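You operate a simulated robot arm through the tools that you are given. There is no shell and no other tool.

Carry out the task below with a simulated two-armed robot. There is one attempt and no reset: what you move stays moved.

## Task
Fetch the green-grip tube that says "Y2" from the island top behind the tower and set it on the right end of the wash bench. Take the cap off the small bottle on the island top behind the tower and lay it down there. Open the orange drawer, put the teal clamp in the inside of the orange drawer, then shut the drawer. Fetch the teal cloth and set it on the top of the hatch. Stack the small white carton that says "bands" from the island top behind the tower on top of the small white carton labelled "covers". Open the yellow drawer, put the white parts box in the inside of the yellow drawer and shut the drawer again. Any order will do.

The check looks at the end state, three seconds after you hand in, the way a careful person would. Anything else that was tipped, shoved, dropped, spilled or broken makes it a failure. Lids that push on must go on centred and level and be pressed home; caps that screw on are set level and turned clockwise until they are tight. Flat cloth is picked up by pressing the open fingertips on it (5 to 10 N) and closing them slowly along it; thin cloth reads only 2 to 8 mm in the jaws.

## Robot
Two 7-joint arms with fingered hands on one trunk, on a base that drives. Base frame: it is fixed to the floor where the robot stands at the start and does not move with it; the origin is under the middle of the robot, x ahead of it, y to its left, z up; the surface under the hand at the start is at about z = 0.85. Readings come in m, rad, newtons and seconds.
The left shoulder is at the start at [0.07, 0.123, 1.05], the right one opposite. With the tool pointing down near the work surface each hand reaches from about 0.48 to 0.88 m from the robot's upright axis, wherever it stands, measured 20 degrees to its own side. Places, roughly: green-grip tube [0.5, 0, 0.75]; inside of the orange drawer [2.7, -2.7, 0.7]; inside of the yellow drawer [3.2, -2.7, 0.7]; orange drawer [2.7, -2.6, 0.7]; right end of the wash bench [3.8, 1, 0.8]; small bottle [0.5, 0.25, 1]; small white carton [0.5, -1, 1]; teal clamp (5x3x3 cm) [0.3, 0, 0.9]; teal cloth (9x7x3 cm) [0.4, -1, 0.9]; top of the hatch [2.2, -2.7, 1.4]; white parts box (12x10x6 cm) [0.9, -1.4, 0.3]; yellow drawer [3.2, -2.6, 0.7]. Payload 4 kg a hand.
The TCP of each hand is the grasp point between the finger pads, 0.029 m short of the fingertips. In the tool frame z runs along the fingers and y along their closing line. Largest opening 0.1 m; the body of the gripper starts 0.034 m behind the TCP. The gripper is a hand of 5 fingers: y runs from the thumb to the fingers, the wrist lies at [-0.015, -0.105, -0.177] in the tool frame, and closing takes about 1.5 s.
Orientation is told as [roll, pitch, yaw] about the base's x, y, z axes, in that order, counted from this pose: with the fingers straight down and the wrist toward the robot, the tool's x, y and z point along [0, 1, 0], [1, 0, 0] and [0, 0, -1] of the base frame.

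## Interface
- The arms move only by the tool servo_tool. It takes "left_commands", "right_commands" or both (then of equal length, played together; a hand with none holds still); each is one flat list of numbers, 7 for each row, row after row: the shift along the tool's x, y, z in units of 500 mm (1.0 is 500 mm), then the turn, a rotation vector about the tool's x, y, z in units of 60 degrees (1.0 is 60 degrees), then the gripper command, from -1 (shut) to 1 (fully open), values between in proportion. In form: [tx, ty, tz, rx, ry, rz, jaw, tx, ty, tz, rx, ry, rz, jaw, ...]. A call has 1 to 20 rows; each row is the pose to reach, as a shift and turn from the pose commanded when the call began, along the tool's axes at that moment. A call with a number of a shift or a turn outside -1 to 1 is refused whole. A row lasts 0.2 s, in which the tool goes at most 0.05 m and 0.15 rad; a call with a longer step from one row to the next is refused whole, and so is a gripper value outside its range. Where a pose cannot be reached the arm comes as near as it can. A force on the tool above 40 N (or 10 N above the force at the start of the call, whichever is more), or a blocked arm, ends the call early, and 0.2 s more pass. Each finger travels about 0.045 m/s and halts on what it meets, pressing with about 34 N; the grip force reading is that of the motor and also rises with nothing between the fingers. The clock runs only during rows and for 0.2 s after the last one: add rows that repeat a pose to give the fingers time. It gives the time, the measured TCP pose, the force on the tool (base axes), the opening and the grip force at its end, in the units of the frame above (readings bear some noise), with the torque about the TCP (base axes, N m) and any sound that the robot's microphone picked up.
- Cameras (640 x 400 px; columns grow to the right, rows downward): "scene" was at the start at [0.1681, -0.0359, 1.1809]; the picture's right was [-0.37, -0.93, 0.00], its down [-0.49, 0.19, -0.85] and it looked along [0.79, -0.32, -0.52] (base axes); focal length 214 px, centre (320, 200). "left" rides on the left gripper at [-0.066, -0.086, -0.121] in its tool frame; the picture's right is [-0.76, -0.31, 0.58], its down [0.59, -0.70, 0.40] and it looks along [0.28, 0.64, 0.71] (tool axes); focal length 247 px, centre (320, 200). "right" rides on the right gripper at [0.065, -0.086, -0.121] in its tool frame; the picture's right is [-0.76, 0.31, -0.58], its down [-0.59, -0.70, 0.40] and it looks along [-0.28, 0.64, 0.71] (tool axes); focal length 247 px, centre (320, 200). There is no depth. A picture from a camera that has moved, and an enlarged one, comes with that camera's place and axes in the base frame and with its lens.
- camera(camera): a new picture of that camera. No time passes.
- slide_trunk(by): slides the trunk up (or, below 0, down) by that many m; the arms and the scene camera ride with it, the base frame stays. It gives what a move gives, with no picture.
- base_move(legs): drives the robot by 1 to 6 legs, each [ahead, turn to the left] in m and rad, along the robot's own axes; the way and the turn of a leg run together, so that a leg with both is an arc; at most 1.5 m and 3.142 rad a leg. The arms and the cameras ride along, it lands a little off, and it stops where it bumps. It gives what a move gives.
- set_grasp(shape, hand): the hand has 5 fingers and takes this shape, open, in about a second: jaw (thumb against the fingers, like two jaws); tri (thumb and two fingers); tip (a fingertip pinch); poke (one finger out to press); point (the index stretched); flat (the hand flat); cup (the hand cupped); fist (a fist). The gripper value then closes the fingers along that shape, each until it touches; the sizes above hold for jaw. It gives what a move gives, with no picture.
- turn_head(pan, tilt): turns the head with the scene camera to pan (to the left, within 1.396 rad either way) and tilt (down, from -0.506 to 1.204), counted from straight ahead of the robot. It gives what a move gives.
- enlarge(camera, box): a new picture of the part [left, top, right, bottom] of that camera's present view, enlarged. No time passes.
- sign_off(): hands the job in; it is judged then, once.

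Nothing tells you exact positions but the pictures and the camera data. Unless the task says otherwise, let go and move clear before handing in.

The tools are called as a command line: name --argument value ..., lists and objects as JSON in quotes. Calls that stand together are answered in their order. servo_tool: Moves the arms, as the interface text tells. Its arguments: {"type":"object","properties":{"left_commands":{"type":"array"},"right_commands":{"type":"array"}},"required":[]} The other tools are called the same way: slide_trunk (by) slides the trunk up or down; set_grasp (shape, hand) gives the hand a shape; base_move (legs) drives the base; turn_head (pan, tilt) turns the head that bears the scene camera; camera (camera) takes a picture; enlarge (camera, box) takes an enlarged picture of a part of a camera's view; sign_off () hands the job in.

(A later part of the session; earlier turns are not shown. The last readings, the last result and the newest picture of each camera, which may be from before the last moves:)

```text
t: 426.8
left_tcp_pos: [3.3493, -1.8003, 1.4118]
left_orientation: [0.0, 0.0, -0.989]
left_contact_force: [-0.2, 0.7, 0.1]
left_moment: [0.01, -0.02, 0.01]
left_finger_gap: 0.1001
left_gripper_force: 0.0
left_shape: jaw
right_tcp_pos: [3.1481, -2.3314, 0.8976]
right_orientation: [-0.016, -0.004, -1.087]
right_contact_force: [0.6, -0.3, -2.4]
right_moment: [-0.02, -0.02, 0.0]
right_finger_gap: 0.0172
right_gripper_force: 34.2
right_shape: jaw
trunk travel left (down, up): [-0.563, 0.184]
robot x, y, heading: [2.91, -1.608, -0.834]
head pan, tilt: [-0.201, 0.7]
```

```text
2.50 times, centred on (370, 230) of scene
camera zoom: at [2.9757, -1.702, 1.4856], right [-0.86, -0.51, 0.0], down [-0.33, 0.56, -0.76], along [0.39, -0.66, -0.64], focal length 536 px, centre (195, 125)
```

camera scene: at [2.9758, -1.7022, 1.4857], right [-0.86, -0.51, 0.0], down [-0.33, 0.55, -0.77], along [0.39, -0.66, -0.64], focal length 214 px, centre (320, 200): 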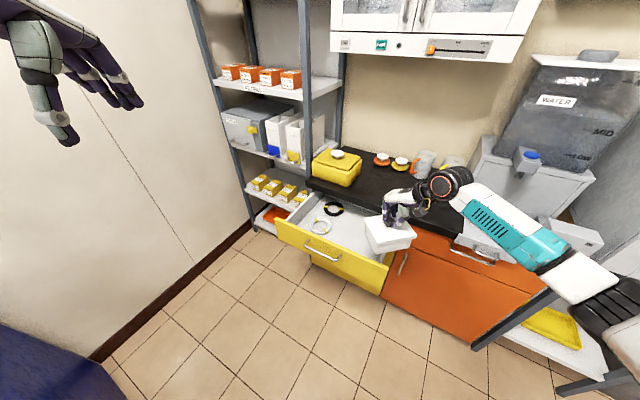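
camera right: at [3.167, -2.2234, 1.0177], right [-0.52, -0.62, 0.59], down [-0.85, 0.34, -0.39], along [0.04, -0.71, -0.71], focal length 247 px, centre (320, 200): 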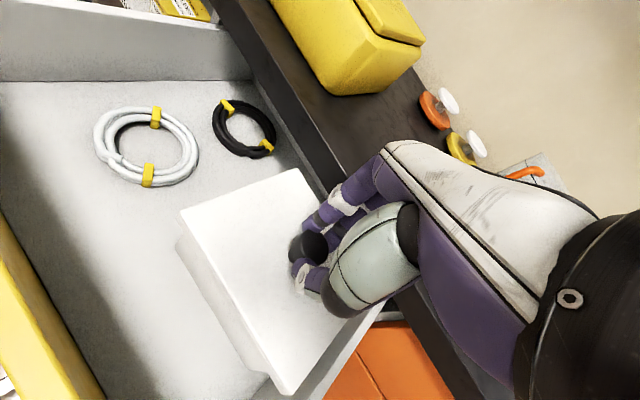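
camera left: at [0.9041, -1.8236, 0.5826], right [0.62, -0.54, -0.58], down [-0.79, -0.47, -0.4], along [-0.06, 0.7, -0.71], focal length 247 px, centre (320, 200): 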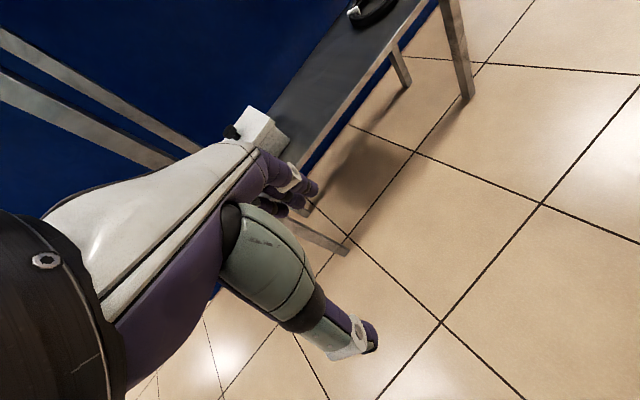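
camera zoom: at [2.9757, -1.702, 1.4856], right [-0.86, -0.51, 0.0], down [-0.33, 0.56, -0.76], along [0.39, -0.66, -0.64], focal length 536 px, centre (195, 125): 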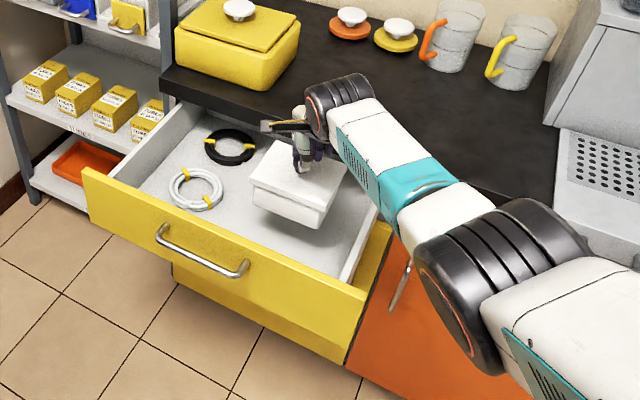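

Good clearance on all sides. Lowering further.

servo_tool --right_commands '[0, 0, 0.05, 0, 0, 0, -1, 0, 0, 0.1, 0, 0, 0, -1, 0, 0, 0.15, 0, 0, 0, -1, 0, 0, 0.18, 0, 0, 0, -1, 0, 0, 0.18, 0, 0, 0, -1]'

camera --camera "right"

enlarge --camera "scene" --box '[260, 150, 480, 310]'

```text
t: 428.0
left_tcp_pos: [3.3513, -1.8018, 1.4121]
left_orientation: [0.002, 0.001, -0.991]
left_contact_force: [-0.2, 0.4, 0.2]
left_moment: [-0.01, -0.03, -0.02]
left_finger_gap: 0.1001
left_gripper_force: 0.2
left_shape: jaw
right_tcp_pos: [3.1354, -2.3185, 0.8311]
right_orientation: [-0.018, -0.003, -1.087]
right_contact_force: [0.4, -0.2, -1.9]
right_moment: [0.03, 0.0, 0.01]
right_finger_gap: 0.0172
right_gripper_force: 33.8
right_shape: jaw
right hand out of reach, approached as far as the arm can: row 2, 3, 4, 5
trunk travel left (down, up): [-0.563, 0.184]
robot x, y, heading: [2.9109, -1.6092, -0.837]
head pan, tilt: [-0.201, 0.7]
```

```text
taken
camera right: at [3.155, -2.2096, 0.9511], right [-0.52, -0.62, 0.59], down [-0.85, 0.34, -0.39], along [0.04, -0.71, -0.71], focal length 247 px, centre (320, 200)
```

right: 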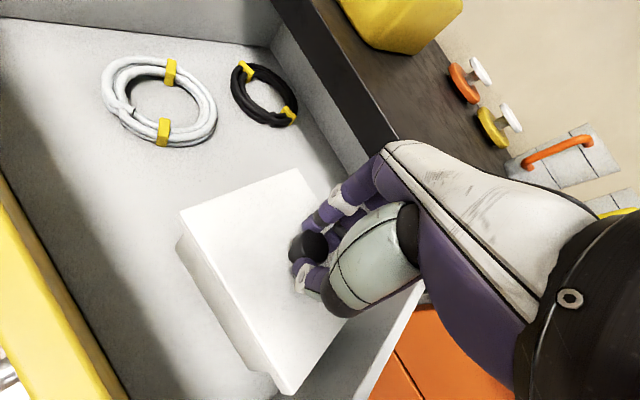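

```text
2.50 times, centred on (370, 230) of scene
camera zoom: at [2.9758, -1.7023, 1.4856], right [-0.86, -0.51, 0.0], down [-0.33, 0.56, -0.76], along [0.39, -0.66, -0.64], focal length 536 px, centre (195, 125)
```

zoom: 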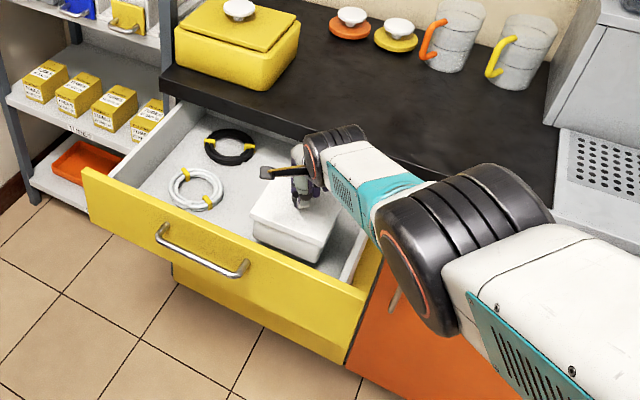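

At the arm's lower limit. I'll lower the trunk by 3 cm; that brings the box close to the drawer floor.

slide_trunk --by -0.03

camera --camera "right"

```text
t: 428.7
left_tcp_pos: [3.3494, -1.8005, 1.3817]
left_orientation: [0.002, 0.0, -0.989]
left_contact_force: [-0.6, 0.2, 0.3]
left_moment: [0.01, 0.0, 0.0]
left_finger_gap: 0.1
left_gripper_force: 0.0
left_shape: jaw
right_tcp_pos: [3.1361, -2.318, 0.8038]
right_orientation: [-0.019, -0.004, -1.087]
right_contact_force: [-0.1, -0.2, -2.3]
right_moment: [0.01, -0.01, 0.02]
right_finger_gap: 0.0169
right_gripper_force: 33.4
right_shape: jaw
trunk travel left (down, up): [-0.533, 0.214]
robot x, y, heading: [2.9144, -1.6044, -0.836]
head pan, tilt: [-0.201, 0.7]
```

```text
taken
camera right: at [3.1555, -2.2082, 0.9219], right [-0.52, -0.62, 0.59], down [-0.85, 0.34, -0.39], along [0.04, -0.71, -0.71], focal length 247 px, centre (320, 200)
```

right: 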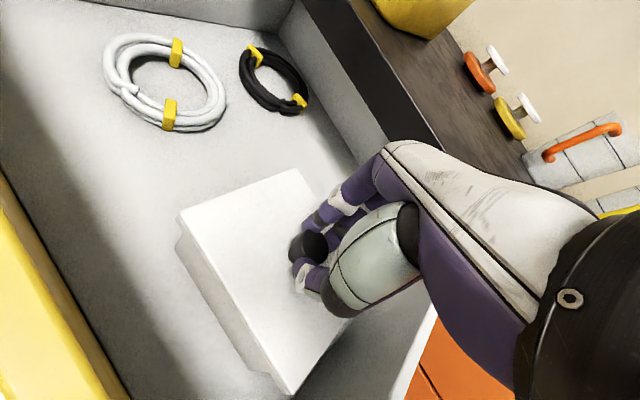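

slide_trunk --by -0.014

slide_trunk --by -0.006

```text
t: 429.3
left_tcp_pos: [3.3488, -1.799, 1.3687]
left_orientation: [0.002, -0.002, -0.99]
left_contact_force: [0.4, 0.8, -0.5]
left_moment: [-0.02, 0.0, 0.07]
left_finger_gap: 0.1002
left_gripper_force: 0.1
left_shape: jaw
right_tcp_pos: [3.1364, -2.3203, 0.7943]
right_orientation: [-0.016, -0.017, -1.087]
right_contact_force: [-3.3, -0.6, 21.6]
right_moment: [-0.19, 0.04, -0.07]
right_finger_gap: 0.0178
right_gripper_force: 33.5
right_shape: jaw
trunk travel left (down, up): [-0.519, 0.228]
robot x, y, heading: [2.9091, -1.6062, -0.838]
head pan, tilt: [-0.201, 0.7]
```

```text
t: 429.8
left_tcp_pos: [3.35, -1.8025, 1.3623]
left_orientation: [0.001, -0.001, -0.989]
left_contact_force: [0.7, -0.7, -0.4]
left_moment: [0.04, -0.02, -0.01]
left_finger_gap: 0.1002
left_gripper_force: 0.1
left_shape: jaw
right_tcp_pos: [3.1386, -2.3274, 0.7952]
right_orientation: [-0.017, -0.028, -1.089]
right_contact_force: [-5.2, -0.3, 20.4]
right_moment: [-0.09, 0.04, -0.01]
right_finger_gap: 0.0184
right_gripper_force: 34.0
right_shape: jaw
trunk travel left (down, up): [-0.514, 0.233]
robot x, y, heading: [2.9134, -1.6078, -0.838]
head pan, tilt: [-0.201, 0.7]
stopped: the force on the tool passed its limit at 42 N (the readings are from after the stop); the commanded pose is now the measured one
```

Resting on the drawer floor. Ease up slightly, open the hand, and rise.

slide_trunk --by 0.005

servo_tool --right_commands '[0, 0, 0, 0, 0, 0, -0.5, 0, 0, 0, 0, 0, 0, 0.0, 0, 0, 0, 0, 0, 0, 0.2, 0, 0, 0, 0, 0, 0, 0.2, 0, 0, 0, 0, 0, 0, 0.2, 0, 0, -0.03, 0, 0, 0, 0.2, 0, 0, -0.09, 0, 0, 0, 0.2, 0, 0, -0.18, 0, 0, 0, 0.2, 0, 0, -0.27, 0, 0, 0, 0.5, 0, 0, -0.36, 0, 0, 0, 1, 0, 0, -0.45, 0, 0, 0, 1, 0, 0, -0.45, 0, 0, 0, 1]'

camera --camera "right"

enlarge --camera "scene" --box '[260, 150, 480, 310]'

```text
t: 430.3
left_tcp_pos: [3.3494, -1.8005, 1.367]
left_orientation: [0.001, 0.001, -0.99]
left_contact_force: [-0.2, -0.3, -0.7]
left_moment: [0.02, 0.0, 0.01]
left_finger_gap: 0.1
left_gripper_force: 0.0
left_shape: jaw
right_tcp_pos: [3.1382, -2.3215, 0.7946]
right_orientation: [-0.015, -0.016, -1.087]
right_contact_force: [-2.4, -0.3, 7.1]
right_moment: [-0.15, -0.04, -0.06]
right_finger_gap: 0.0187
right_gripper_force: 33.2
right_shape: jaw
trunk travel left (down, up): [-0.519, 0.228]
robot x, y, heading: [2.9131, -1.6065, -0.841]
head pan, tilt: [-0.201, 0.7]
```

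```text
t: 432.9
left_tcp_pos: [3.3503, -1.8021, 1.3676]
left_orientation: [0.002, -0.001, -0.989]
left_contact_force: [-0.1, 0.4, -0.6]
left_moment: [-0.02, 0.01, 0.01]
left_finger_gap: 0.0998
left_gripper_force: 0.1
left_shape: jaw
right_tcp_pos: [3.1379, -2.316, 1.0185]
right_orientation: [-0.014, -0.019, -1.086]
right_contact_force: [0.1, 0.9, 0.1]
right_moment: [-0.03, 0.01, 0.0]
right_finger_gap: 0.0996
right_gripper_force: 0.0
right_shape: jaw
trunk travel left (down, up): [-0.519, 0.228]
robot x, y, heading: [2.9155, -1.6081, -0.834]
head pan, tilt: [-0.201, 0.7]
```

```text
taken
camera right: at [3.158, -2.2068, 1.1366], right [-0.52, -0.61, 0.59], down [-0.85, 0.34, -0.4], along [0.04, -0.72, -0.7], focal length 247 px, centre (320, 200)
```

right: 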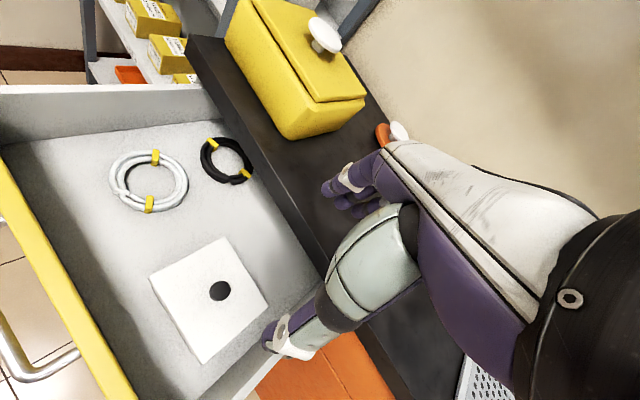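

```text
2.50 times, centred on (370, 230) of scene
camera zoom: at [2.9777, -1.7042, 1.4412], right [-0.86, -0.51, 0.0], down [-0.33, 0.56, -0.76], along [0.39, -0.66, -0.64], focal length 536 px, centre (195, 125)
```

zoom: 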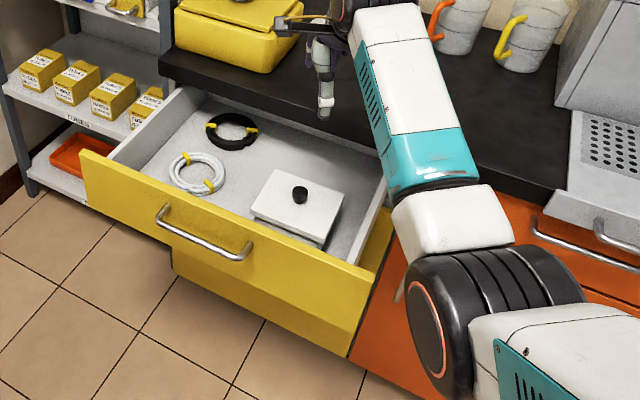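

The box sits level in the yellow drawer. To shut it, I'll retract the right hand, turn the base toward the drawer, and use the left hand to push.

servo_tool --right_commands '[0, -0.06, -0.06, 0, 0, 0, 1, 0, -0.14, -0.1, 0, 0, 0, 1, 0, -0.22, -0.1, 0, 0, 0, 1, 0, -0.3, -0.1, 0, 0, 0, 1, 0, -0.38, -0.1, 0, 0, 0, 1, 0, -0.46, -0.1, 0, 0, 0, 1, 0, -0.46, -0.1, 0, 0, 0, 1]'

base_move --legs '[[0, -0.5]]'

slide_trunk --by -0.3

turn_head --pan 0.1 --tilt 0.7

camera --camera "scene"

```text
t: 434.5
left_tcp_pos: [3.3505, -1.8026, 1.3663]
left_orientation: [0.002, 0.001, -0.991]
left_contact_force: [-0.5, 0.8, 2.2]
left_moment: [0.01, 0.01, -0.01]
left_finger_gap: 0.0999
left_gripper_force: 0.0
left_shape: jaw
right_tcp_pos: [3.0327, -2.1102, 1.0698]
right_orientation: [-0.016, -0.017, -1.088]
right_contact_force: [0.4, -0.3, 0.1]
right_moment: [0.01, -0.03, 0.01]
right_finger_gap: 0.1
right_gripper_force: 0.1
right_shape: jaw
trunk travel left (down, up): [-0.519, 0.228]
robot x, y, heading: [2.9137, -1.6044, -0.838]
head pan, tilt: [-0.201, 0.7]
```

```text
t: 436.4
left_tcp_pos: [3.2036, -1.9867, 1.3672]
left_orientation: [0.002, 0.0, -1.487]
left_contact_force: [-0.8, 0.1, 0.5]
left_moment: [0.04, 0.01, 0.02]
left_finger_gap: 0.0999
left_gripper_force: 0.0
left_shape: jaw
right_tcp_pos: [2.7782, -2.106, 1.0674]
right_orientation: [-0.015, -0.017, -1.585]
right_contact_force: [-0.6, 0.5, -0.5]
right_moment: [0.0, 0.02, -0.05]
right_finger_gap: 0.0998
right_gripper_force: 0.0
right_shape: jaw
trunk travel left (down, up): [-0.519, 0.228]
robot x, y, heading: [2.9116, -1.6062, -1.336]
head pan, tilt: [-0.201, 0.7]
```

```text
t: 439.4
left_tcp_pos: [3.2042, -1.9856, 1.0674]
left_orientation: [0.002, 0.0, -1.487]
left_contact_force: [0.6, 0.1, 0.3]
left_moment: [0.01, 0.0, 0.05]
left_finger_gap: 0.0999
left_gripper_force: 0.0
left_shape: jaw
right_tcp_pos: [2.7776, -2.1068, 0.7686]
right_orientation: [-0.016, -0.02, -1.584]
right_contact_force: [0.4, -0.3, -0.2]
right_moment: [0.0, 0.02, 0.01]
right_finger_gap: 0.1
right_gripper_force: 0.2
right_shape: jaw
trunk travel left (down, up): [-0.219, 0.528]
robot x, y, heading: [2.9156, -1.6104, -1.337]
head pan, tilt: [-0.201, 0.7]
```

```text
t: 440.2
left_tcp_pos: [3.2048, -1.987, 1.0665]
left_orientation: [0.002, 0.0, -1.488]
left_contact_force: [0.2, 0.4, -0.4]
left_moment: [-0.03, -0.01, 0.04]
left_finger_gap: 0.0999
left_gripper_force: 0.0
left_shape: jaw
right_tcp_pos: [2.7783, -2.1054, 0.7689]
right_orientation: [-0.017, -0.017, -1.583]
right_contact_force: [0.8, 0.9, 0.6]
right_moment: [-0.01, 0.01, 0.01]
right_finger_gap: 0.0997
right_gripper_force: 0.0
right_shape: jaw
trunk travel left (down, up): [-0.219, 0.528]
robot x, y, heading: [2.9131, -1.6039, -1.337]
head pan, tilt: [0.099, 0.7]
```

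```text
taken
camera scene: at [2.9631, -1.7805, 1.1355], right [-0.94, -0.33, 0.0], down [-0.21, 0.61, -0.76], along [0.25, -0.72, -0.64], focal length 214 px, centre (320, 200)
```

scene: 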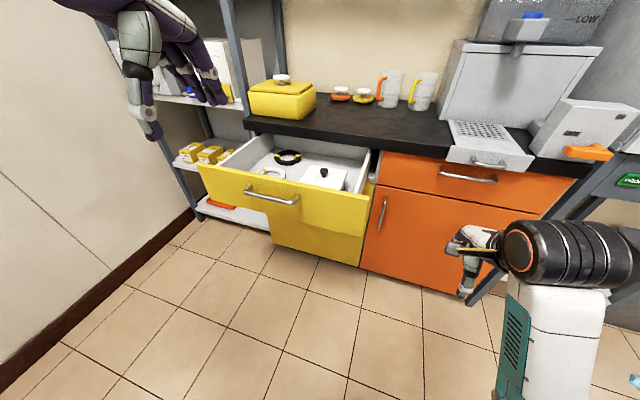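

I'll back off slightly for arm room, then extend the left hand, close it, tilt it forward and lower it to the drawer front's height; the right hand goes up out of the way.

base_move --legs '[[-0.15, 0]]'

servo_tool --left_commands '[0.012, 0.05, 0.03, -0.05, 0, 0, 0.5, 0.024, 0.1, 0.07, -0.11, 0, 0, 0, 0.036, 0.15, 0.12, -0.2, 0, 0, -0.5, 0.048, 0.2, 0.18, -0.3, 0, 0, -1, 0.06, 0.25, 0.25, -0.42, 0, 0, -1, 0.072, 0.28, 0.33, -0.54, 0, 0, -1, 0.084, 0.3, 0.41, -0.66, 0, 0, -1, 0.09, 0.31, 0.49, -0.78, 0, 0, -1, 0.1, 0.32, 0.57, -0.9, 0, 0, -1, 0.1, 0.32, 0.65, -1.0, 0, 0, -1, 0.1, 0.32, 0.72, -1.0, 0, 0, -1, 0.1, 0.32, 0.72, -1.0, 0, 0, -1]' --right_commands '[0, 0, -0.08, 0, 0, 0, 1, 0, 0, -0.16, 0, 0, 0, 1, 0, 0, -0.24, 0, 0, 0, 1, 0, 0, -0.32, 0, 0, 0, 1, 0, 0, -0.4, 0, 0, 0, 1, 0, 0, -0.48, 0, 0, 0, 1, 0, 0, -0.56, 0, 0, 0, 1, 0, 0, -0.64, 0, 0, 0, 1, 0, 0, -0.7, 0, 0, 0, 1, 0, 0, -0.7, 0, 0, 0, 1, 0, 0, -0.7, 0, 0, 0, 1, 0, 0, -0.7, 0, 0, 0, 1]'

camera --camera "scene"

camera --camera "left"

```text
t: 441.6
left_tcp_pos: [3.1709, -1.8423, 1.0671]
left_orientation: [0.002, 0.001, -1.483]
left_contact_force: [0.0, -0.8, 0.3]
left_moment: [-0.03, -0.02, 0.03]
left_finger_gap: 0.1
left_gripper_force: 0.0
left_shape: jaw
right_tcp_pos: [2.7455, -1.9627, 0.7679]
right_orientation: [-0.017, -0.017, -1.582]
right_contact_force: [0.4, -1.1, -0.2]
right_moment: [-0.01, -0.01, 0.02]
right_finger_gap: 0.0998
right_gripper_force: 0.0
right_shape: jaw
trunk travel left (down, up): [-0.219, 0.528]
robot x, y, heading: [2.8752, -1.4592, -1.341]
head pan, tilt: [0.099, 0.7]
```

```text
t: 444.2
left_tcp_pos: [3.2351, -1.9943, 0.7047]
left_orientation: [0.004, -1.045, -1.487]
left_contact_force: [-0.1, -0.1, -0.2]
left_moment: [0.02, 0.01, 0.03]
left_finger_gap: 0.0
left_gripper_force: 34.0
left_shape: jaw
right_tcp_pos: [2.7494, -1.9567, 1.1186]
right_orientation: [-0.015, -0.018, -1.581]
right_contact_force: [-0.7, 0.0, 0.3]
right_moment: [0.01, -0.01, 0.01]
right_finger_gap: 0.1001
right_gripper_force: 0.2
right_shape: jaw
trunk travel left (down, up): [-0.219, 0.528]
robot x, y, heading: [2.878, -1.4618, -1.333]
head pan, tilt: [0.099, 0.7]
```

```text
taken
camera scene: at [2.9279, -1.6367, 1.1356], right [-0.94, -0.33, 0.0], down [-0.21, 0.61, -0.76], along [0.25, -0.72, -0.64], focal length 214 px, centre (320, 200)
```

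scene: 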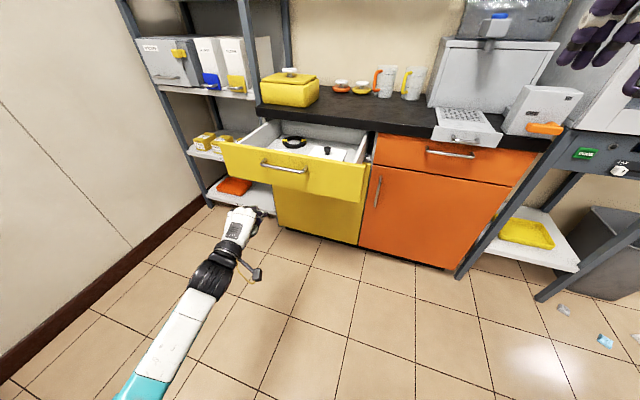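

```text
taken
camera left: at [3.1558, -1.8534, 0.6925], right [-0.72, -0.41, -0.56], down [0.59, 0.06, -0.81], along [0.36, -0.91, 0.2], focal length 247 px, centre (320, 200)
```

left: 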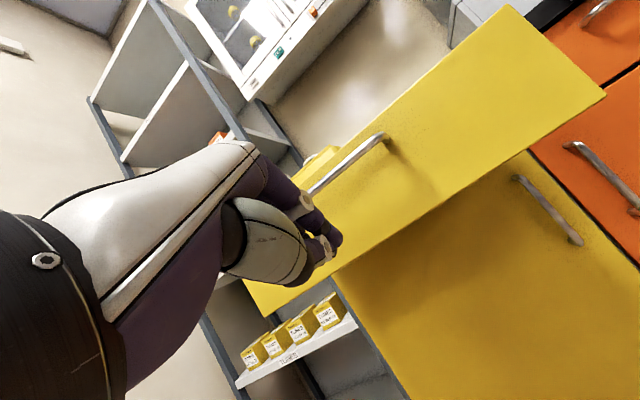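

The closed left hand is lined up with the drawer front. I'll raise it 2 cm, drive forward to start the push, then finish with the arm.

servo_tool --left_commands '[0, 0.0346, -0.02, 0, 0, 0, -1, 0, 0.0346, -0.02, 0, 0, 0, -1]'

base_move --legs '[[0.3, 0]]'

camera --camera "scene"

camera --camera "left"

```text
t: 444.8
left_tcp_pos: [3.2347, -1.9969, 0.7268]
left_orientation: [0.002, -1.047, -1.484]
left_contact_force: [0.8, 0.0, 0.8]
left_moment: [0.02, -0.01, 0.01]
left_finger_gap: 0.0
left_gripper_force: 34.2
left_shape: jaw
right_tcp_pos: [2.7486, -1.9566, 1.1179]
right_orientation: [-0.015, -0.021, -1.582]
right_contact_force: [-0.2, -0.1, -0.5]
right_moment: [0.0, -0.01, 0.04]
right_finger_gap: 0.1
right_gripper_force: 0.0
right_shape: jaw
trunk travel left (down, up): [-0.219, 0.528]
robot x, y, heading: [2.8801, -1.4628, -1.336]
head pan, tilt: [0.099, 0.7]
```

```text
t: 446.8
left_tcp_pos: [3.2986, -2.2847, 0.7271]
left_orientation: [0.003, -1.046, -1.491]
left_contact_force: [-0.5, -0.2, -0.1]
left_moment: [0.02, -0.01, 0.03]
left_finger_gap: 0.0
left_gripper_force: 34.6
left_shape: jaw
right_tcp_pos: [2.813, -2.244, 1.1179]
right_orientation: [-0.015, -0.018, -1.589]
right_contact_force: [-0.7, 0.8, -0.5]
right_moment: [0.02, -0.02, 0.02]
right_finger_gap: 0.0998
right_gripper_force: 0.0
right_shape: jaw
trunk travel left (down, up): [-0.219, 0.528]
robot x, y, heading: [2.9438, -1.7447, -1.344]
head pan, tilt: [0.099, 0.7]
```

```text
taken
camera scene: at [2.9941, -1.9243, 1.1355], right [-0.95, -0.32, 0.0], down [-0.21, 0.61, -0.76], along [0.25, -0.72, -0.64], focal length 214 px, centre (320, 200)
```

scene: 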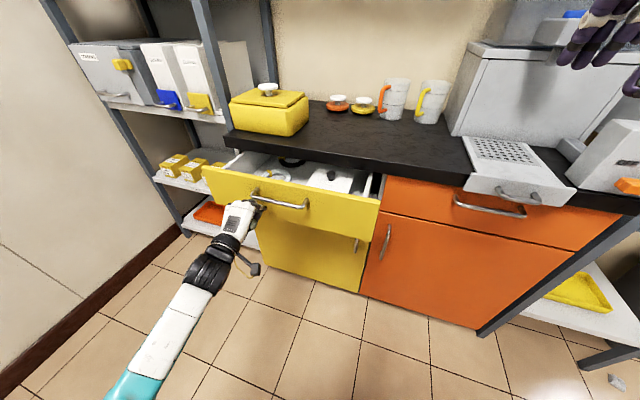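

```text
taken
camera left: at [3.2202, -2.1425, 0.7147], right [-0.73, -0.41, -0.56], down [0.59, 0.05, -0.81], along [0.36, -0.91, 0.2], focal length 247 px, centre (320, 200)
```

left: 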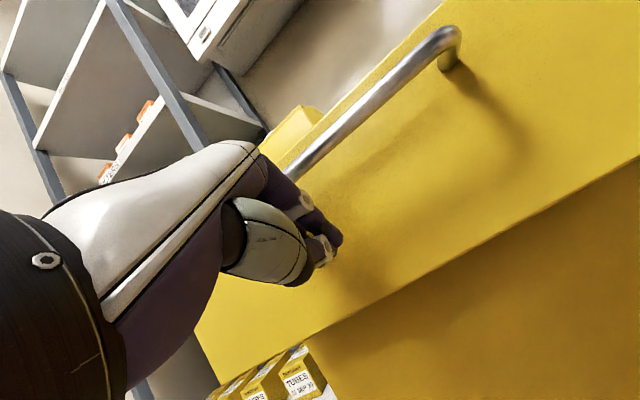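

The push is working. I'll now finish it with the arm until the force stop.

servo_tool --left_commands '[0, 0.02, 0.035, 0, 0, 0, -1, 0, 0.04, 0.07, 0, 0, 0, -1, 0, 0.06, 0.105, 0, 0, 0, -1, 0, 0.08, 0.14, 0, 0, 0, -1, 0, 0.1, 0.175, 0, 0, 0, -1, 0, 0.12, 0.21, 0, 0, 0, -1, 0, 0.14, 0.245, 0, 0, 0, -1, 0, 0.155, 0.27, 0, 0, 0, -1, 0, 0.17, 0.295, 0, 0, 0, -1, 0, 0.185, 0.32, 0, 0, 0, -1, 0, 0.2, 0.345, 0, 0, 0, -1]'

camera --camera "scene"

```text
t: 448.7
left_tcp_pos: [3.3136, -2.4387, 0.7255]
left_orientation: [0.003, -1.043, -1.489]
left_contact_force: [0.1, 20.0, 0.3]
left_moment: [-0.13, 0.11, 0.02]
left_finger_gap: 0.0
left_gripper_force: 33.9
left_shape: jaw
right_tcp_pos: [2.8125, -2.242, 1.1188]
right_orientation: [-0.016, -0.019, -1.589]
right_contact_force: [0.5, 0.7, 0.4]
right_moment: [-0.02, -0.02, 0.02]
right_finger_gap: 0.0997
right_gripper_force: 0.0
right_shape: jaw
trunk travel left (down, up): [-0.219, 0.528]
robot x, y, heading: [2.9464, -1.7462, -1.347]
head pan, tilt: [0.099, 0.7]
stopped in row 9 (left hand): the force on the tool passed its limit at 75 N (the readings are from after the stop); the commanded pose is now the measured one
```

```text
taken
camera scene: at [2.9935, -1.9219, 1.1359], right [-0.95, -0.32, 0.0], down [-0.21, 0.61, -0.77], along [0.25, -0.72, -0.64], focal length 214 px, centre (320, 200)
```

scene: 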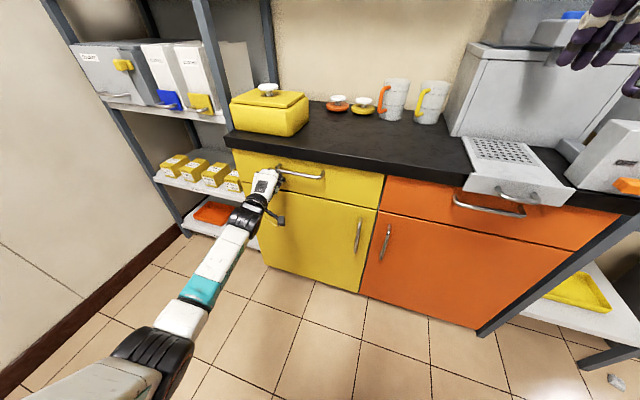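

The yellow drawer is shut. I'll back away, check it is flush, and restore the left hand.

base_move --legs '[[-0.25, 0]]'

enlarge --camera "scene" --box '[200, 80, 560, 300]'

servo_tool --left_commands '[0, 0.03, -0.03, 0.05, 0, 0, -0.5, 0, 0.07, -0.07, 0.12, 0, 0, 0, 0, 0.12, -0.1, 0.22, 0, 0, 0.5, 0, 0.18, -0.12, 0.34, 0, 0, 1, 0, 0.24, -0.14, 0.46, 0, 0, 1, 0, 0.3, -0.16, 0.58, 0, 0, 1, 0, 0.36, -0.18, 0.7, 0, 0, 1, 0, 0.42, -0.2, 0.82, 0, 0, 1, 0, 0.48, -0.22, 0.92, 0, 0, 1, 0, 0.5, -0.24, 1.0, 0, 0, 1, 0, 0.5, -0.24, 1.0, 0, 0, 1]'

camera --camera "scene"

```text
t: 450.5
left_tcp_pos: [3.2564, -2.1947, 0.7244]
left_orientation: [0.002, -1.041, -1.491]
left_contact_force: [-0.4, 0.4, 0.4]
left_moment: [0.01, -0.02, -0.01]
left_finger_gap: 0.0001
left_gripper_force: 33.6
left_shape: jaw
right_tcp_pos: [2.7572, -1.9973, 1.118]
right_orientation: [-0.016, -0.017, -1.588]
right_contact_force: [-0.8, 0.3, 0.5]
right_moment: [0.01, 0.0, -0.04]
right_finger_gap: 0.1003
right_gripper_force: 0.1
right_shape: jaw
trunk travel left (down, up): [-0.219, 0.528]
robot x, y, heading: [2.8953, -1.507, -1.342]
head pan, tilt: [0.099, 0.7]
```

```text
1.78 times, centred on (380, 190) of scene
camera zoom: at [2.9373, -1.6784, 1.1356], right [-0.95, -0.32, 0.0], down [-0.21, 0.61, -0.76], along [0.25, -0.72, -0.64], focal length 381 px, centre (213, 218)
```

zoom: 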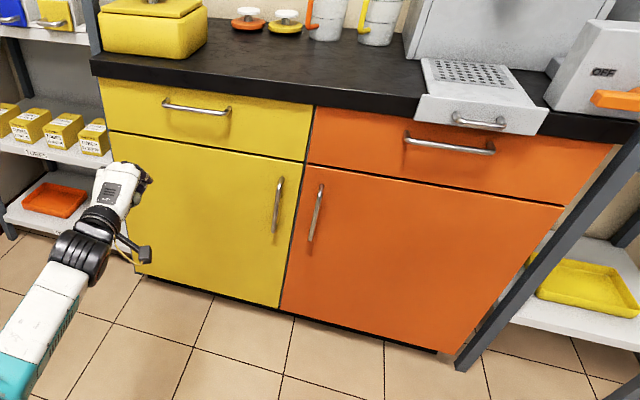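

```text
t: 452.9
left_tcp_pos: [3.2578, -2.22, 1.0004]
left_orientation: [0.001, 0.006, -1.489]
left_contact_force: [-0.3, -0.7, -0.3]
left_moment: [0.0, 0.0, 0.0]
left_finger_gap: 0.0998
left_gripper_force: 0.0
left_shape: jaw
right_tcp_pos: [2.7571, -1.9981, 1.1177]
right_orientation: [-0.016, -0.017, -1.589]
right_contact_force: [0.0, 0.2, 0.1]
right_moment: [0.0, 0.01, 0.0]
right_finger_gap: 0.0999
right_gripper_force: 0.0
right_shape: jaw
trunk travel left (down, up): [-0.219, 0.528]
robot x, y, heading: [2.891, -1.5025, -1.343]
head pan, tilt: [0.099, 0.7]
```

```text
taken
camera scene: at [2.9373, -1.6789, 1.1354], right [-0.95, -0.32, 0.0], down [-0.21, 0.61, -0.76], along [0.25, -0.72, -0.64], focal length 214 px, centre (320, 200)
```

scene: 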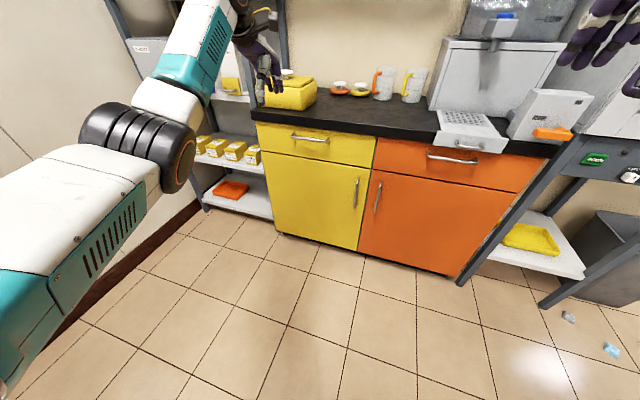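

Both drawers are flush. Before fetching the tube I want to identify the wash bench, so I'll draw the left hand back and look east and northeast.

servo_tool --left_commands '[0, -0.08, -0.04, 0, 0, 0, 1, 0, -0.16, -0.08, 0, 0, 0, 1, 0, -0.24, -0.12, 0, 0, 0, 1, 0, -0.32, -0.16, 0, 0, 0, 1, 0, -0.4, -0.2, 0, 0, 0, 1, 0, -0.48, -0.2, 0, 0, 0, 1, 0, -0.54, -0.2, 0, 0, 0, 1, 0, -0.54, -0.2, 0, 0, 0, 1]'

base_move --legs '[[-0.1, 0], [0, -1.0], [0.5, 0]]'

```text
t: 454.7
left_tcp_pos: [3.2336, -1.9495, 1.0982]
left_orientation: [0.002, 0.007, -1.487]
left_contact_force: [-0.9, -0.1, -0.6]
left_moment: [-0.03, -0.04, 0.02]
left_finger_gap: 0.0998
left_gripper_force: 0.0
left_shape: jaw
right_tcp_pos: [2.756, -1.9987, 1.118]
right_orientation: [-0.017, -0.017, -1.588]
right_contact_force: [-0.8, -0.8, 0.3]
right_moment: [-0.02, 0.03, 0.02]
right_finger_gap: 0.1002
right_gripper_force: 0.1
right_shape: jaw
trunk travel left (down, up): [-0.219, 0.528]
robot x, y, heading: [2.8873, -1.5041, -1.341]
head pan, tilt: [0.099, 0.7]
```

```text
t: 461.1
left_tcp_pos: [2.3112, -2.2899, 1.0996]
left_orientation: [0.001, 0.008, -2.509]
left_contact_force: [-0.2, -0.5, -0.8]
left_moment: [0.03, 0.0, -0.02]
left_finger_gap: 0.0997
left_gripper_force: 0.1
left_shape: jaw
right_tcp_pos: [2.0201, -1.9064, 1.117]
right_orientation: [-0.015, -0.018, -2.608]
right_contact_force: [0.3, -0.4, -0.9]
right_moment: [0.03, -0.03, -0.03]
right_finger_gap: 0.0999
right_gripper_force: 0.2
right_shape: jaw
trunk travel left (down, up): [-0.219, 0.528]
robot x, y, heading: [2.5121, -1.763, -2.361]
head pan, tilt: [0.099, 0.7]
```

base_move --legs '[[0, -2.2]]'

turn_head --pan -0.9 --tilt 0.2

camera --camera "scene"

turn_head --pan 0.0 --tilt 0.2

camera --camera "scene"

```text
t: 466.8
left_tcp_pos: [2.1984, -1.2876, 1.1005]
left_orientation: [0.002, 0.005, 1.578]
left_contact_force: [-0.5, 0.5, 0.4]
left_moment: [-0.03, 0.0, 0.03]
left_finger_gap: 0.1
left_gripper_force: 0.0
left_shape: jaw
right_tcp_pos: [2.6793, -1.277, 1.1184]
right_orientation: [-0.017, -0.017, 1.475]
right_contact_force: [0.1, 0.4, 0.5]
right_moment: [0.0, 0.05, 0.02]
right_finger_gap: 0.0999
right_gripper_force: 0.0
right_shape: jaw
trunk travel left (down, up): [-0.219, 0.528]
robot x, y, heading: [2.5094, -1.7613, 1.723]
head pan, tilt: [0.099, 0.7]
```

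```text
t: 468.1
left_tcp_pos: [2.1995, -1.2888, 1.0997]
left_orientation: [0.001, 0.006, 1.577]
left_contact_force: [-0.2, 0.0, 0.2]
left_moment: [0.03, 0.0, 0.0]
left_finger_gap: 0.1001
left_gripper_force: 0.0
left_shape: jaw
right_tcp_pos: [2.6794, -1.2776, 1.1192]
right_orientation: [-0.014, -0.017, 1.475]
right_contact_force: [0.2, -0.2, -0.5]
right_moment: [0.01, 0.01, -0.01]
right_finger_gap: 0.0999
right_gripper_force: 0.1
right_shape: jaw
trunk travel left (down, up): [-0.219, 0.528]
robot x, y, heading: [2.5116, -1.7637, 1.722]
head pan, tilt: [-0.901, 0.201]
```

```text
taken
camera scene: at [2.5577, -1.5977, 1.1809], right [0.73, -0.68, 0.0], down [-0.14, -0.15, -0.98], along [0.67, 0.72, -0.2], focal length 214 px, centre (320, 200)
```

scene: 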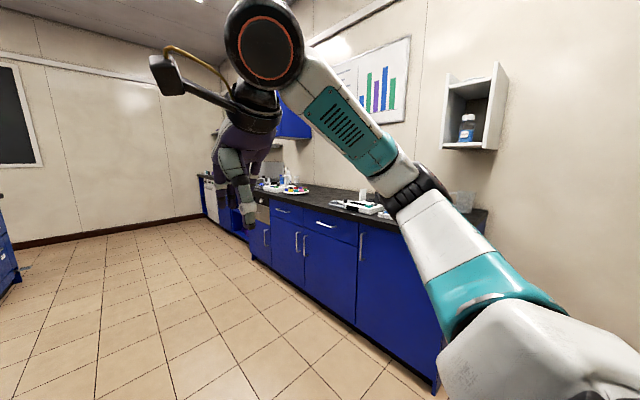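

```text
t: 469.3
left_tcp_pos: [2.1991, -1.288, 1.0999]
left_orientation: [0.001, 0.006, 1.577]
left_contact_force: [-0.1, -0.6, -0.3]
left_moment: [-0.01, 0.0, -0.01]
left_finger_gap: 0.0999
left_gripper_force: 0.0
left_shape: jaw
right_tcp_pos: [2.6791, -1.2775, 1.1168]
right_orientation: [-0.016, -0.016, 1.476]
right_contact_force: [-0.5, -0.3, 0.2]
right_moment: [0.0, -0.01, 0.01]
right_finger_gap: 0.0996
right_gripper_force: 0.0
right_shape: jaw
trunk travel left (down, up): [-0.219, 0.528]
robot x, y, heading: [2.5134, -1.7638, 1.723]
head pan, tilt: [0.0, 0.201]
```

```text
taken
camera scene: at [2.4803, -1.5738, 1.1809], right [0.99, 0.15, 0.0], down [0.03, -0.2, -0.98], along [-0.15, 0.97, -0.2], focal length 214 px, centre (320, 200)
```

scene: 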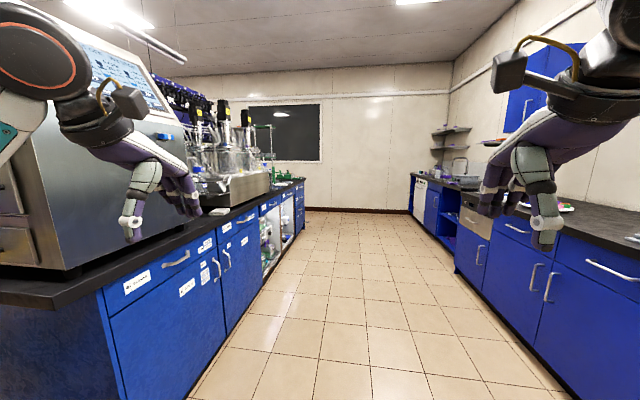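

The aisle view makes sense: the wash bench is the farther bench section with the sink, its right end near y ≈ 1. I'll raise the trunk a bit and drive back around the south side to fetch the tube.

slide_trunk --by 0.2

base_move --legs '[[0, 1.649], [1.14, 0], [0, -0.23], [1.5, 0], [0.3, 0]]'

turn_head --pan -0.8 --tilt 0.4

camera --camera "scene"

```text
t: 471.5
left_tcp_pos: [2.1992, -1.2875, 1.2995]
left_orientation: [0.002, 0.007, 1.578]
left_contact_force: [0.0, -0.6, 0.1]
left_moment: [-0.03, 0.0, -0.03]
left_finger_gap: 0.1
left_gripper_force: 0.0
left_shape: jaw
right_tcp_pos: [2.6793, -1.2768, 1.3183]
right_orientation: [-0.015, -0.017, 1.48]
right_contact_force: [-0.8, 0.2, 0.0]
right_moment: [-0.02, -0.03, 0.01]
right_finger_gap: 0.0998
right_gripper_force: 0.0
right_shape: jaw
trunk travel left (down, up): [-0.419, 0.328]
robot x, y, heading: [2.5061, -1.7598, 1.722]
head pan, tilt: [0.0, 0.201]
```

```text
t: 490.8
left_tcp_pos: [-0.9143, -2.2075, 1.2984]
left_orientation: [0.002, 0.006, 2.986]
left_contact_force: [-0.5, -0.2, 0.5]
left_moment: [-0.01, -0.02, 0.02]
left_finger_gap: 0.1001
left_gripper_force: 0.1
left_shape: jaw
right_tcp_pos: [-0.8471, -1.7288, 1.317]
right_orientation: [-0.015, -0.017, 2.887]
right_contact_force: [-0.5, 0.7, -0.4]
right_moment: [-0.01, -0.03, -0.01]
right_finger_gap: 0.0999
right_gripper_force: 0.1
right_shape: jaw
trunk travel left (down, up): [-0.419, 0.328]
robot x, y, heading: [-0.3967, -1.9754, 3.128]
head pan, tilt: [0.0, 0.201]
```

```text
t: 491.9
left_tcp_pos: [-0.9125, -2.2048, 1.2995]
left_orientation: [0.002, 0.006, 2.988]
left_contact_force: [-0.4, 0.1, 0.0]
left_moment: [-0.01, -0.01, -0.03]
left_finger_gap: 0.0998
left_gripper_force: 0.0
left_shape: jaw
right_tcp_pos: [-0.8467, -1.7286, 1.3179]
right_orientation: [-0.016, -0.016, 2.889]
right_contact_force: [0.2, 0.4, 0.5]
right_moment: [0.01, 0.04, 0.02]
right_finger_gap: 0.1
right_gripper_force: 0.1
right_shape: jaw
trunk travel left (down, up): [-0.419, 0.328]
robot x, y, heading: [-0.3987, -1.9761, 3.131]
head pan, tilt: [-0.799, 0.4]
```

```text
taken
camera scene: at [-0.506, -1.9078, 1.3672], right [0.72, 0.69, 0.0], down [0.27, -0.28, -0.92], along [-0.64, 0.67, -0.39], focal length 214 px, centre (320, 200)
```

scene: 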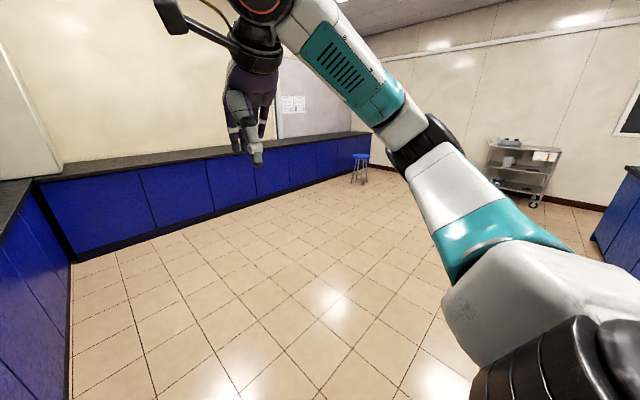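

Clear floor to the north. Turning toward the island's front and driving up to the tube.

base_move --legs '[[0, -1.56], [1.3, 0], [0.35, 0], [0, -1.57]]'

turn_head --pan 0.2 --tilt 0.6

camera --camera "scene"

camera --camera "left"

```text
t: 495.6
left_tcp_pos: [-0.729, -1.5156, 1.302]
left_orientation: [0.007, 0.003, 1.639]
left_contact_force: [1.0, -1.0, 0.6]
left_moment: [0.0, 0.14, 0.05]
left_finger_gap: 0.1
left_gripper_force: 0.1
left_shape: jaw
right_tcp_pos: [-0.2504, -1.4809, 1.3161]
right_orientation: [-0.012, -0.016, 1.535]
right_contact_force: [2.7, 0.2, -0.4]
right_moment: [0.05, 0.18, 0.07]
right_finger_gap: 0.0999
right_gripper_force: 0.0
right_shape: jaw
trunk travel left (down, up): [-0.419, 0.328]
robot x, y, heading: [-0.3978, -1.9721, 1.877]
head pan, tilt: [-0.799, 0.4]
stopped in leg 1: the robot was blocked; the commanded pose is now the measured one
```

```text
t: 496.9
left_tcp_pos: [-0.736, -1.5159, 1.3001]
left_orientation: [0.002, 0.005, 1.64]
left_contact_force: [0.5, -0.4, -0.5]
left_moment: [0.0, 0.01, -0.06]
left_finger_gap: 0.0998
left_gripper_force: 0.2
left_shape: jaw
right_tcp_pos: [-0.2583, -1.4807, 1.3173]
right_orientation: [-0.019, -0.016, 1.541]
right_contact_force: [-0.1, 0.7, -0.5]
right_moment: [0.0, 0.04, 0.0]
right_finger_gap: 0.0996
right_gripper_force: 0.0
right_shape: jaw
trunk travel left (down, up): [-0.419, 0.328]
robot x, y, heading: [-0.3968, -1.9704, 1.878]
head pan, tilt: [0.201, 0.6]
```

```text
taken
camera scene: at [-0.4546, -1.8529, 1.349], right [0.88, 0.48, 0.0], down [0.27, -0.49, -0.83], along [-0.4, 0.72, -0.56], focal length 214 px, centre (320, 200)
```

scene: 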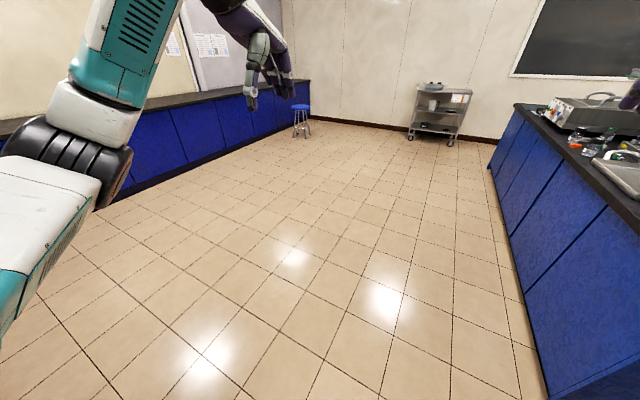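

```text
taken
camera left: at [-0.6663, -1.5971, 1.4217], right [0.78, -0.26, -0.58], down [-0.54, -0.74, -0.39], along [-0.33, 0.62, -0.72], focal length 247 px, centre (320, 200)
```

left: 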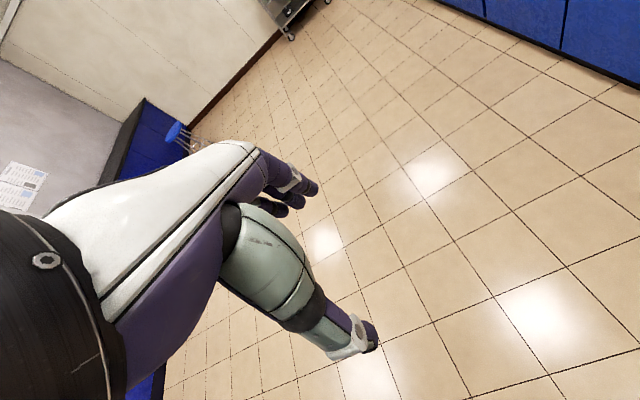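

The base's rear brushes the bench behind me; driving forward first and then finishing the turn.

base_move --legs '[[0.4, 0], [0, -0.307], [1.2, 0], [0, -1.2]]'

turn_head --pan 0.0 --tilt 0.6

camera --camera "scene"

```text
t: 509.1
left_tcp_pos: [-0.0931, -0.0319, 1.2999]
left_orientation: [0.003, 0.006, 0.15]
left_contact_force: [0.0, 0.0, 0.2]
left_moment: [0.01, 0.01, -0.01]
left_finger_gap: 0.1002
left_gripper_force: 0.1
left_shape: jaw
right_tcp_pos: [-0.0181, -0.5073, 1.3172]
right_orientation: [-0.02, -0.016, 0.051]
right_contact_force: [0.2, 0.1, 0.4]
right_moment: [-0.03, 0.0, -0.01]
right_finger_gap: 0.0999
right_gripper_force: 0.1
right_shape: jaw
trunk travel left (down, up): [-0.419, 0.328]
robot x, y, heading: [-0.5162, -0.4065, 0.384]
head pan, tilt: [0.201, 0.6]
```

```text
t: 509.8
left_tcp_pos: [-0.0929, -0.0325, 1.299]
left_orientation: [0.0, 0.004, 0.151]
left_contact_force: [0.4, -0.3, -0.1]
left_moment: [-0.01, 0.0, -0.02]
left_finger_gap: 0.0998
left_gripper_force: 0.1
left_shape: jaw
right_tcp_pos: [-0.0177, -0.5059, 1.3176]
right_orientation: [-0.019, -0.016, 0.051]
right_contact_force: [-0.2, 1.4, -0.9]
right_moment: [-0.01, 0.01, -0.01]
right_finger_gap: 0.0997
right_gripper_force: 0.1
right_shape: jaw
trunk travel left (down, up): [-0.419, 0.328]
robot x, y, heading: [-0.517, -0.4077, 0.388]
head pan, tilt: [0.0, 0.6]
```

```text
taken
camera scene: at [-0.396, -0.3579, 1.349], right [0.38, -0.93, 0.0], down [-0.52, -0.21, -0.82], along [0.76, 0.31, -0.57], focal length 214 px, centre (320, 200)
```

scene: 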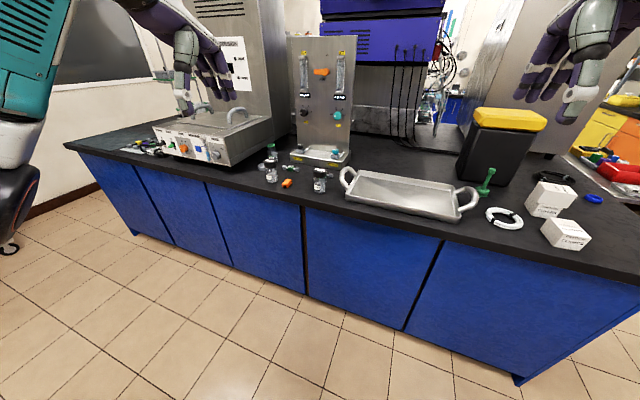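

Everything on the island looks as I left it. I'll close in on the tube with the left hand's side.

base_move --legs '[[0.345, 0], [0, -0.39]]'

slide_trunk --by -0.12

turn_head --pan 0.3 --tilt 0.7

camera --camera "scene"

enlarge --camera "scene" --box '[220, 130, 420, 270]'

camera --camera "left"

```text
t: 513.3
left_tcp_pos: [0.3401, -0.0928, 1.2989]
left_orientation: [0.001, 0.005, -0.242]
left_contact_force: [0.0, 0.3, 0.4]
left_moment: [0.02, -0.01, 0.02]
left_finger_gap: 0.1001
left_gripper_force: 0.2
left_shape: jaw
right_tcp_pos: [0.2269, -0.5615, 1.3165]
right_orientation: [-0.02, -0.017, -0.34]
right_contact_force: [0.0, -0.5, -0.4]
right_moment: [0.02, 0.0, -0.01]
right_finger_gap: 0.0997
right_gripper_force: 0.0
right_shape: jaw
trunk travel left (down, up): [-0.419, 0.328]
robot x, y, heading: [-0.1942, -0.2743, -0.008]
head pan, tilt: [0.0, 0.6]
```

```text
t: 514.8
left_tcp_pos: [0.3404, -0.0921, 1.1796]
left_orientation: [0.003, 0.003, -0.243]
left_contact_force: [-0.5, -0.4, -0.7]
left_moment: [0.0, 0.0, -0.02]
left_finger_gap: 0.0998
left_gripper_force: 0.1
left_shape: jaw
right_tcp_pos: [0.2269, -0.5597, 1.1966]
right_orientation: [-0.02, -0.017, -0.341]
right_contact_force: [-0.4, 0.1, 0.3]
right_moment: [-0.02, 0.0, 0.03]
right_finger_gap: 0.0999
right_gripper_force: 0.0
right_shape: jaw
trunk travel left (down, up): [-0.299, 0.448]
robot x, y, heading: [-0.1972, -0.2785, -0.007]
head pan, tilt: [0.0, 0.6]
```

```text
t: 515.6
left_tcp_pos: [0.3397, -0.0935, 1.1788]
left_orientation: [0.003, 0.004, -0.241]
left_contact_force: [1.0, 0.0, 0.6]
left_moment: [-0.02, 0.0, -0.01]
left_finger_gap: 0.0999
left_gripper_force: 0.1
left_shape: jaw
right_tcp_pos: [0.2269, -0.5596, 1.1968]
right_orientation: [-0.02, -0.016, -0.34]
right_contact_force: [0.0, 0.4, 0.3]
right_moment: [-0.01, -0.04, 0.02]
right_finger_gap: 0.0999
right_gripper_force: 0.1
right_shape: jaw
trunk travel left (down, up): [-0.299, 0.448]
robot x, y, heading: [-0.195, -0.2766, -0.009]
head pan, tilt: [0.3, 0.7]
```

```text
taken
camera scene: at [-0.0455, -0.2534, 1.2181], right [0.29, -0.96, 0.0], down [-0.62, -0.18, -0.76], along [0.73, 0.22, -0.64], focal length 214 px, centre (320, 200)
```

scene: 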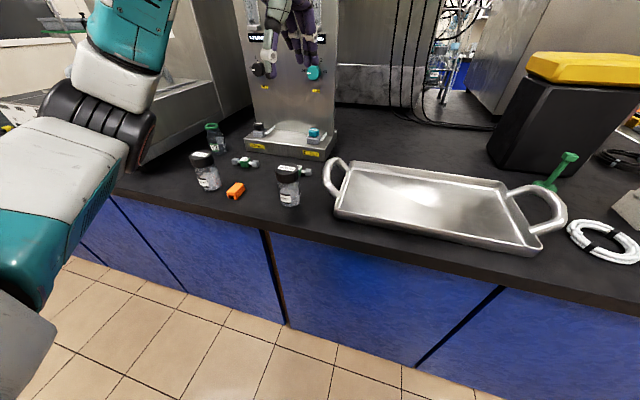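

```text
2.86 times, centred on (320, 200) of scene
camera zoom: at [-0.0455, -0.2534, 1.2181], right [0.29, -0.96, 0.0], down [-0.62, -0.18, -0.76], along [0.73, 0.22, -0.64], focal length 613 px, centre (320, 200)
```

zoom: 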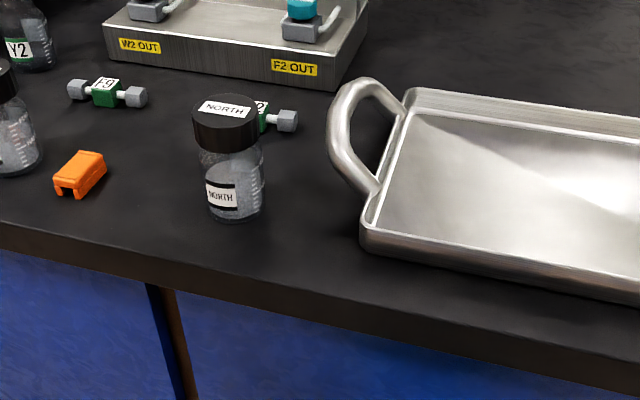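

```text
taken
camera left: at [0.2406, -0.136, 1.3016], right [-0.48, -0.66, -0.58], down [-0.54, 0.74, -0.39], along [0.69, 0.12, -0.72], focal length 247 px, centre (320, 200)
```

left: 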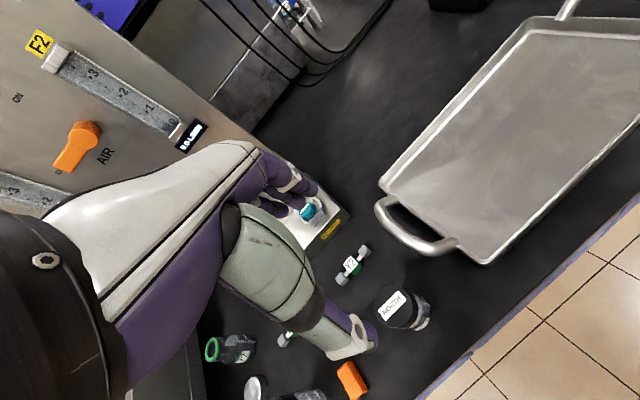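

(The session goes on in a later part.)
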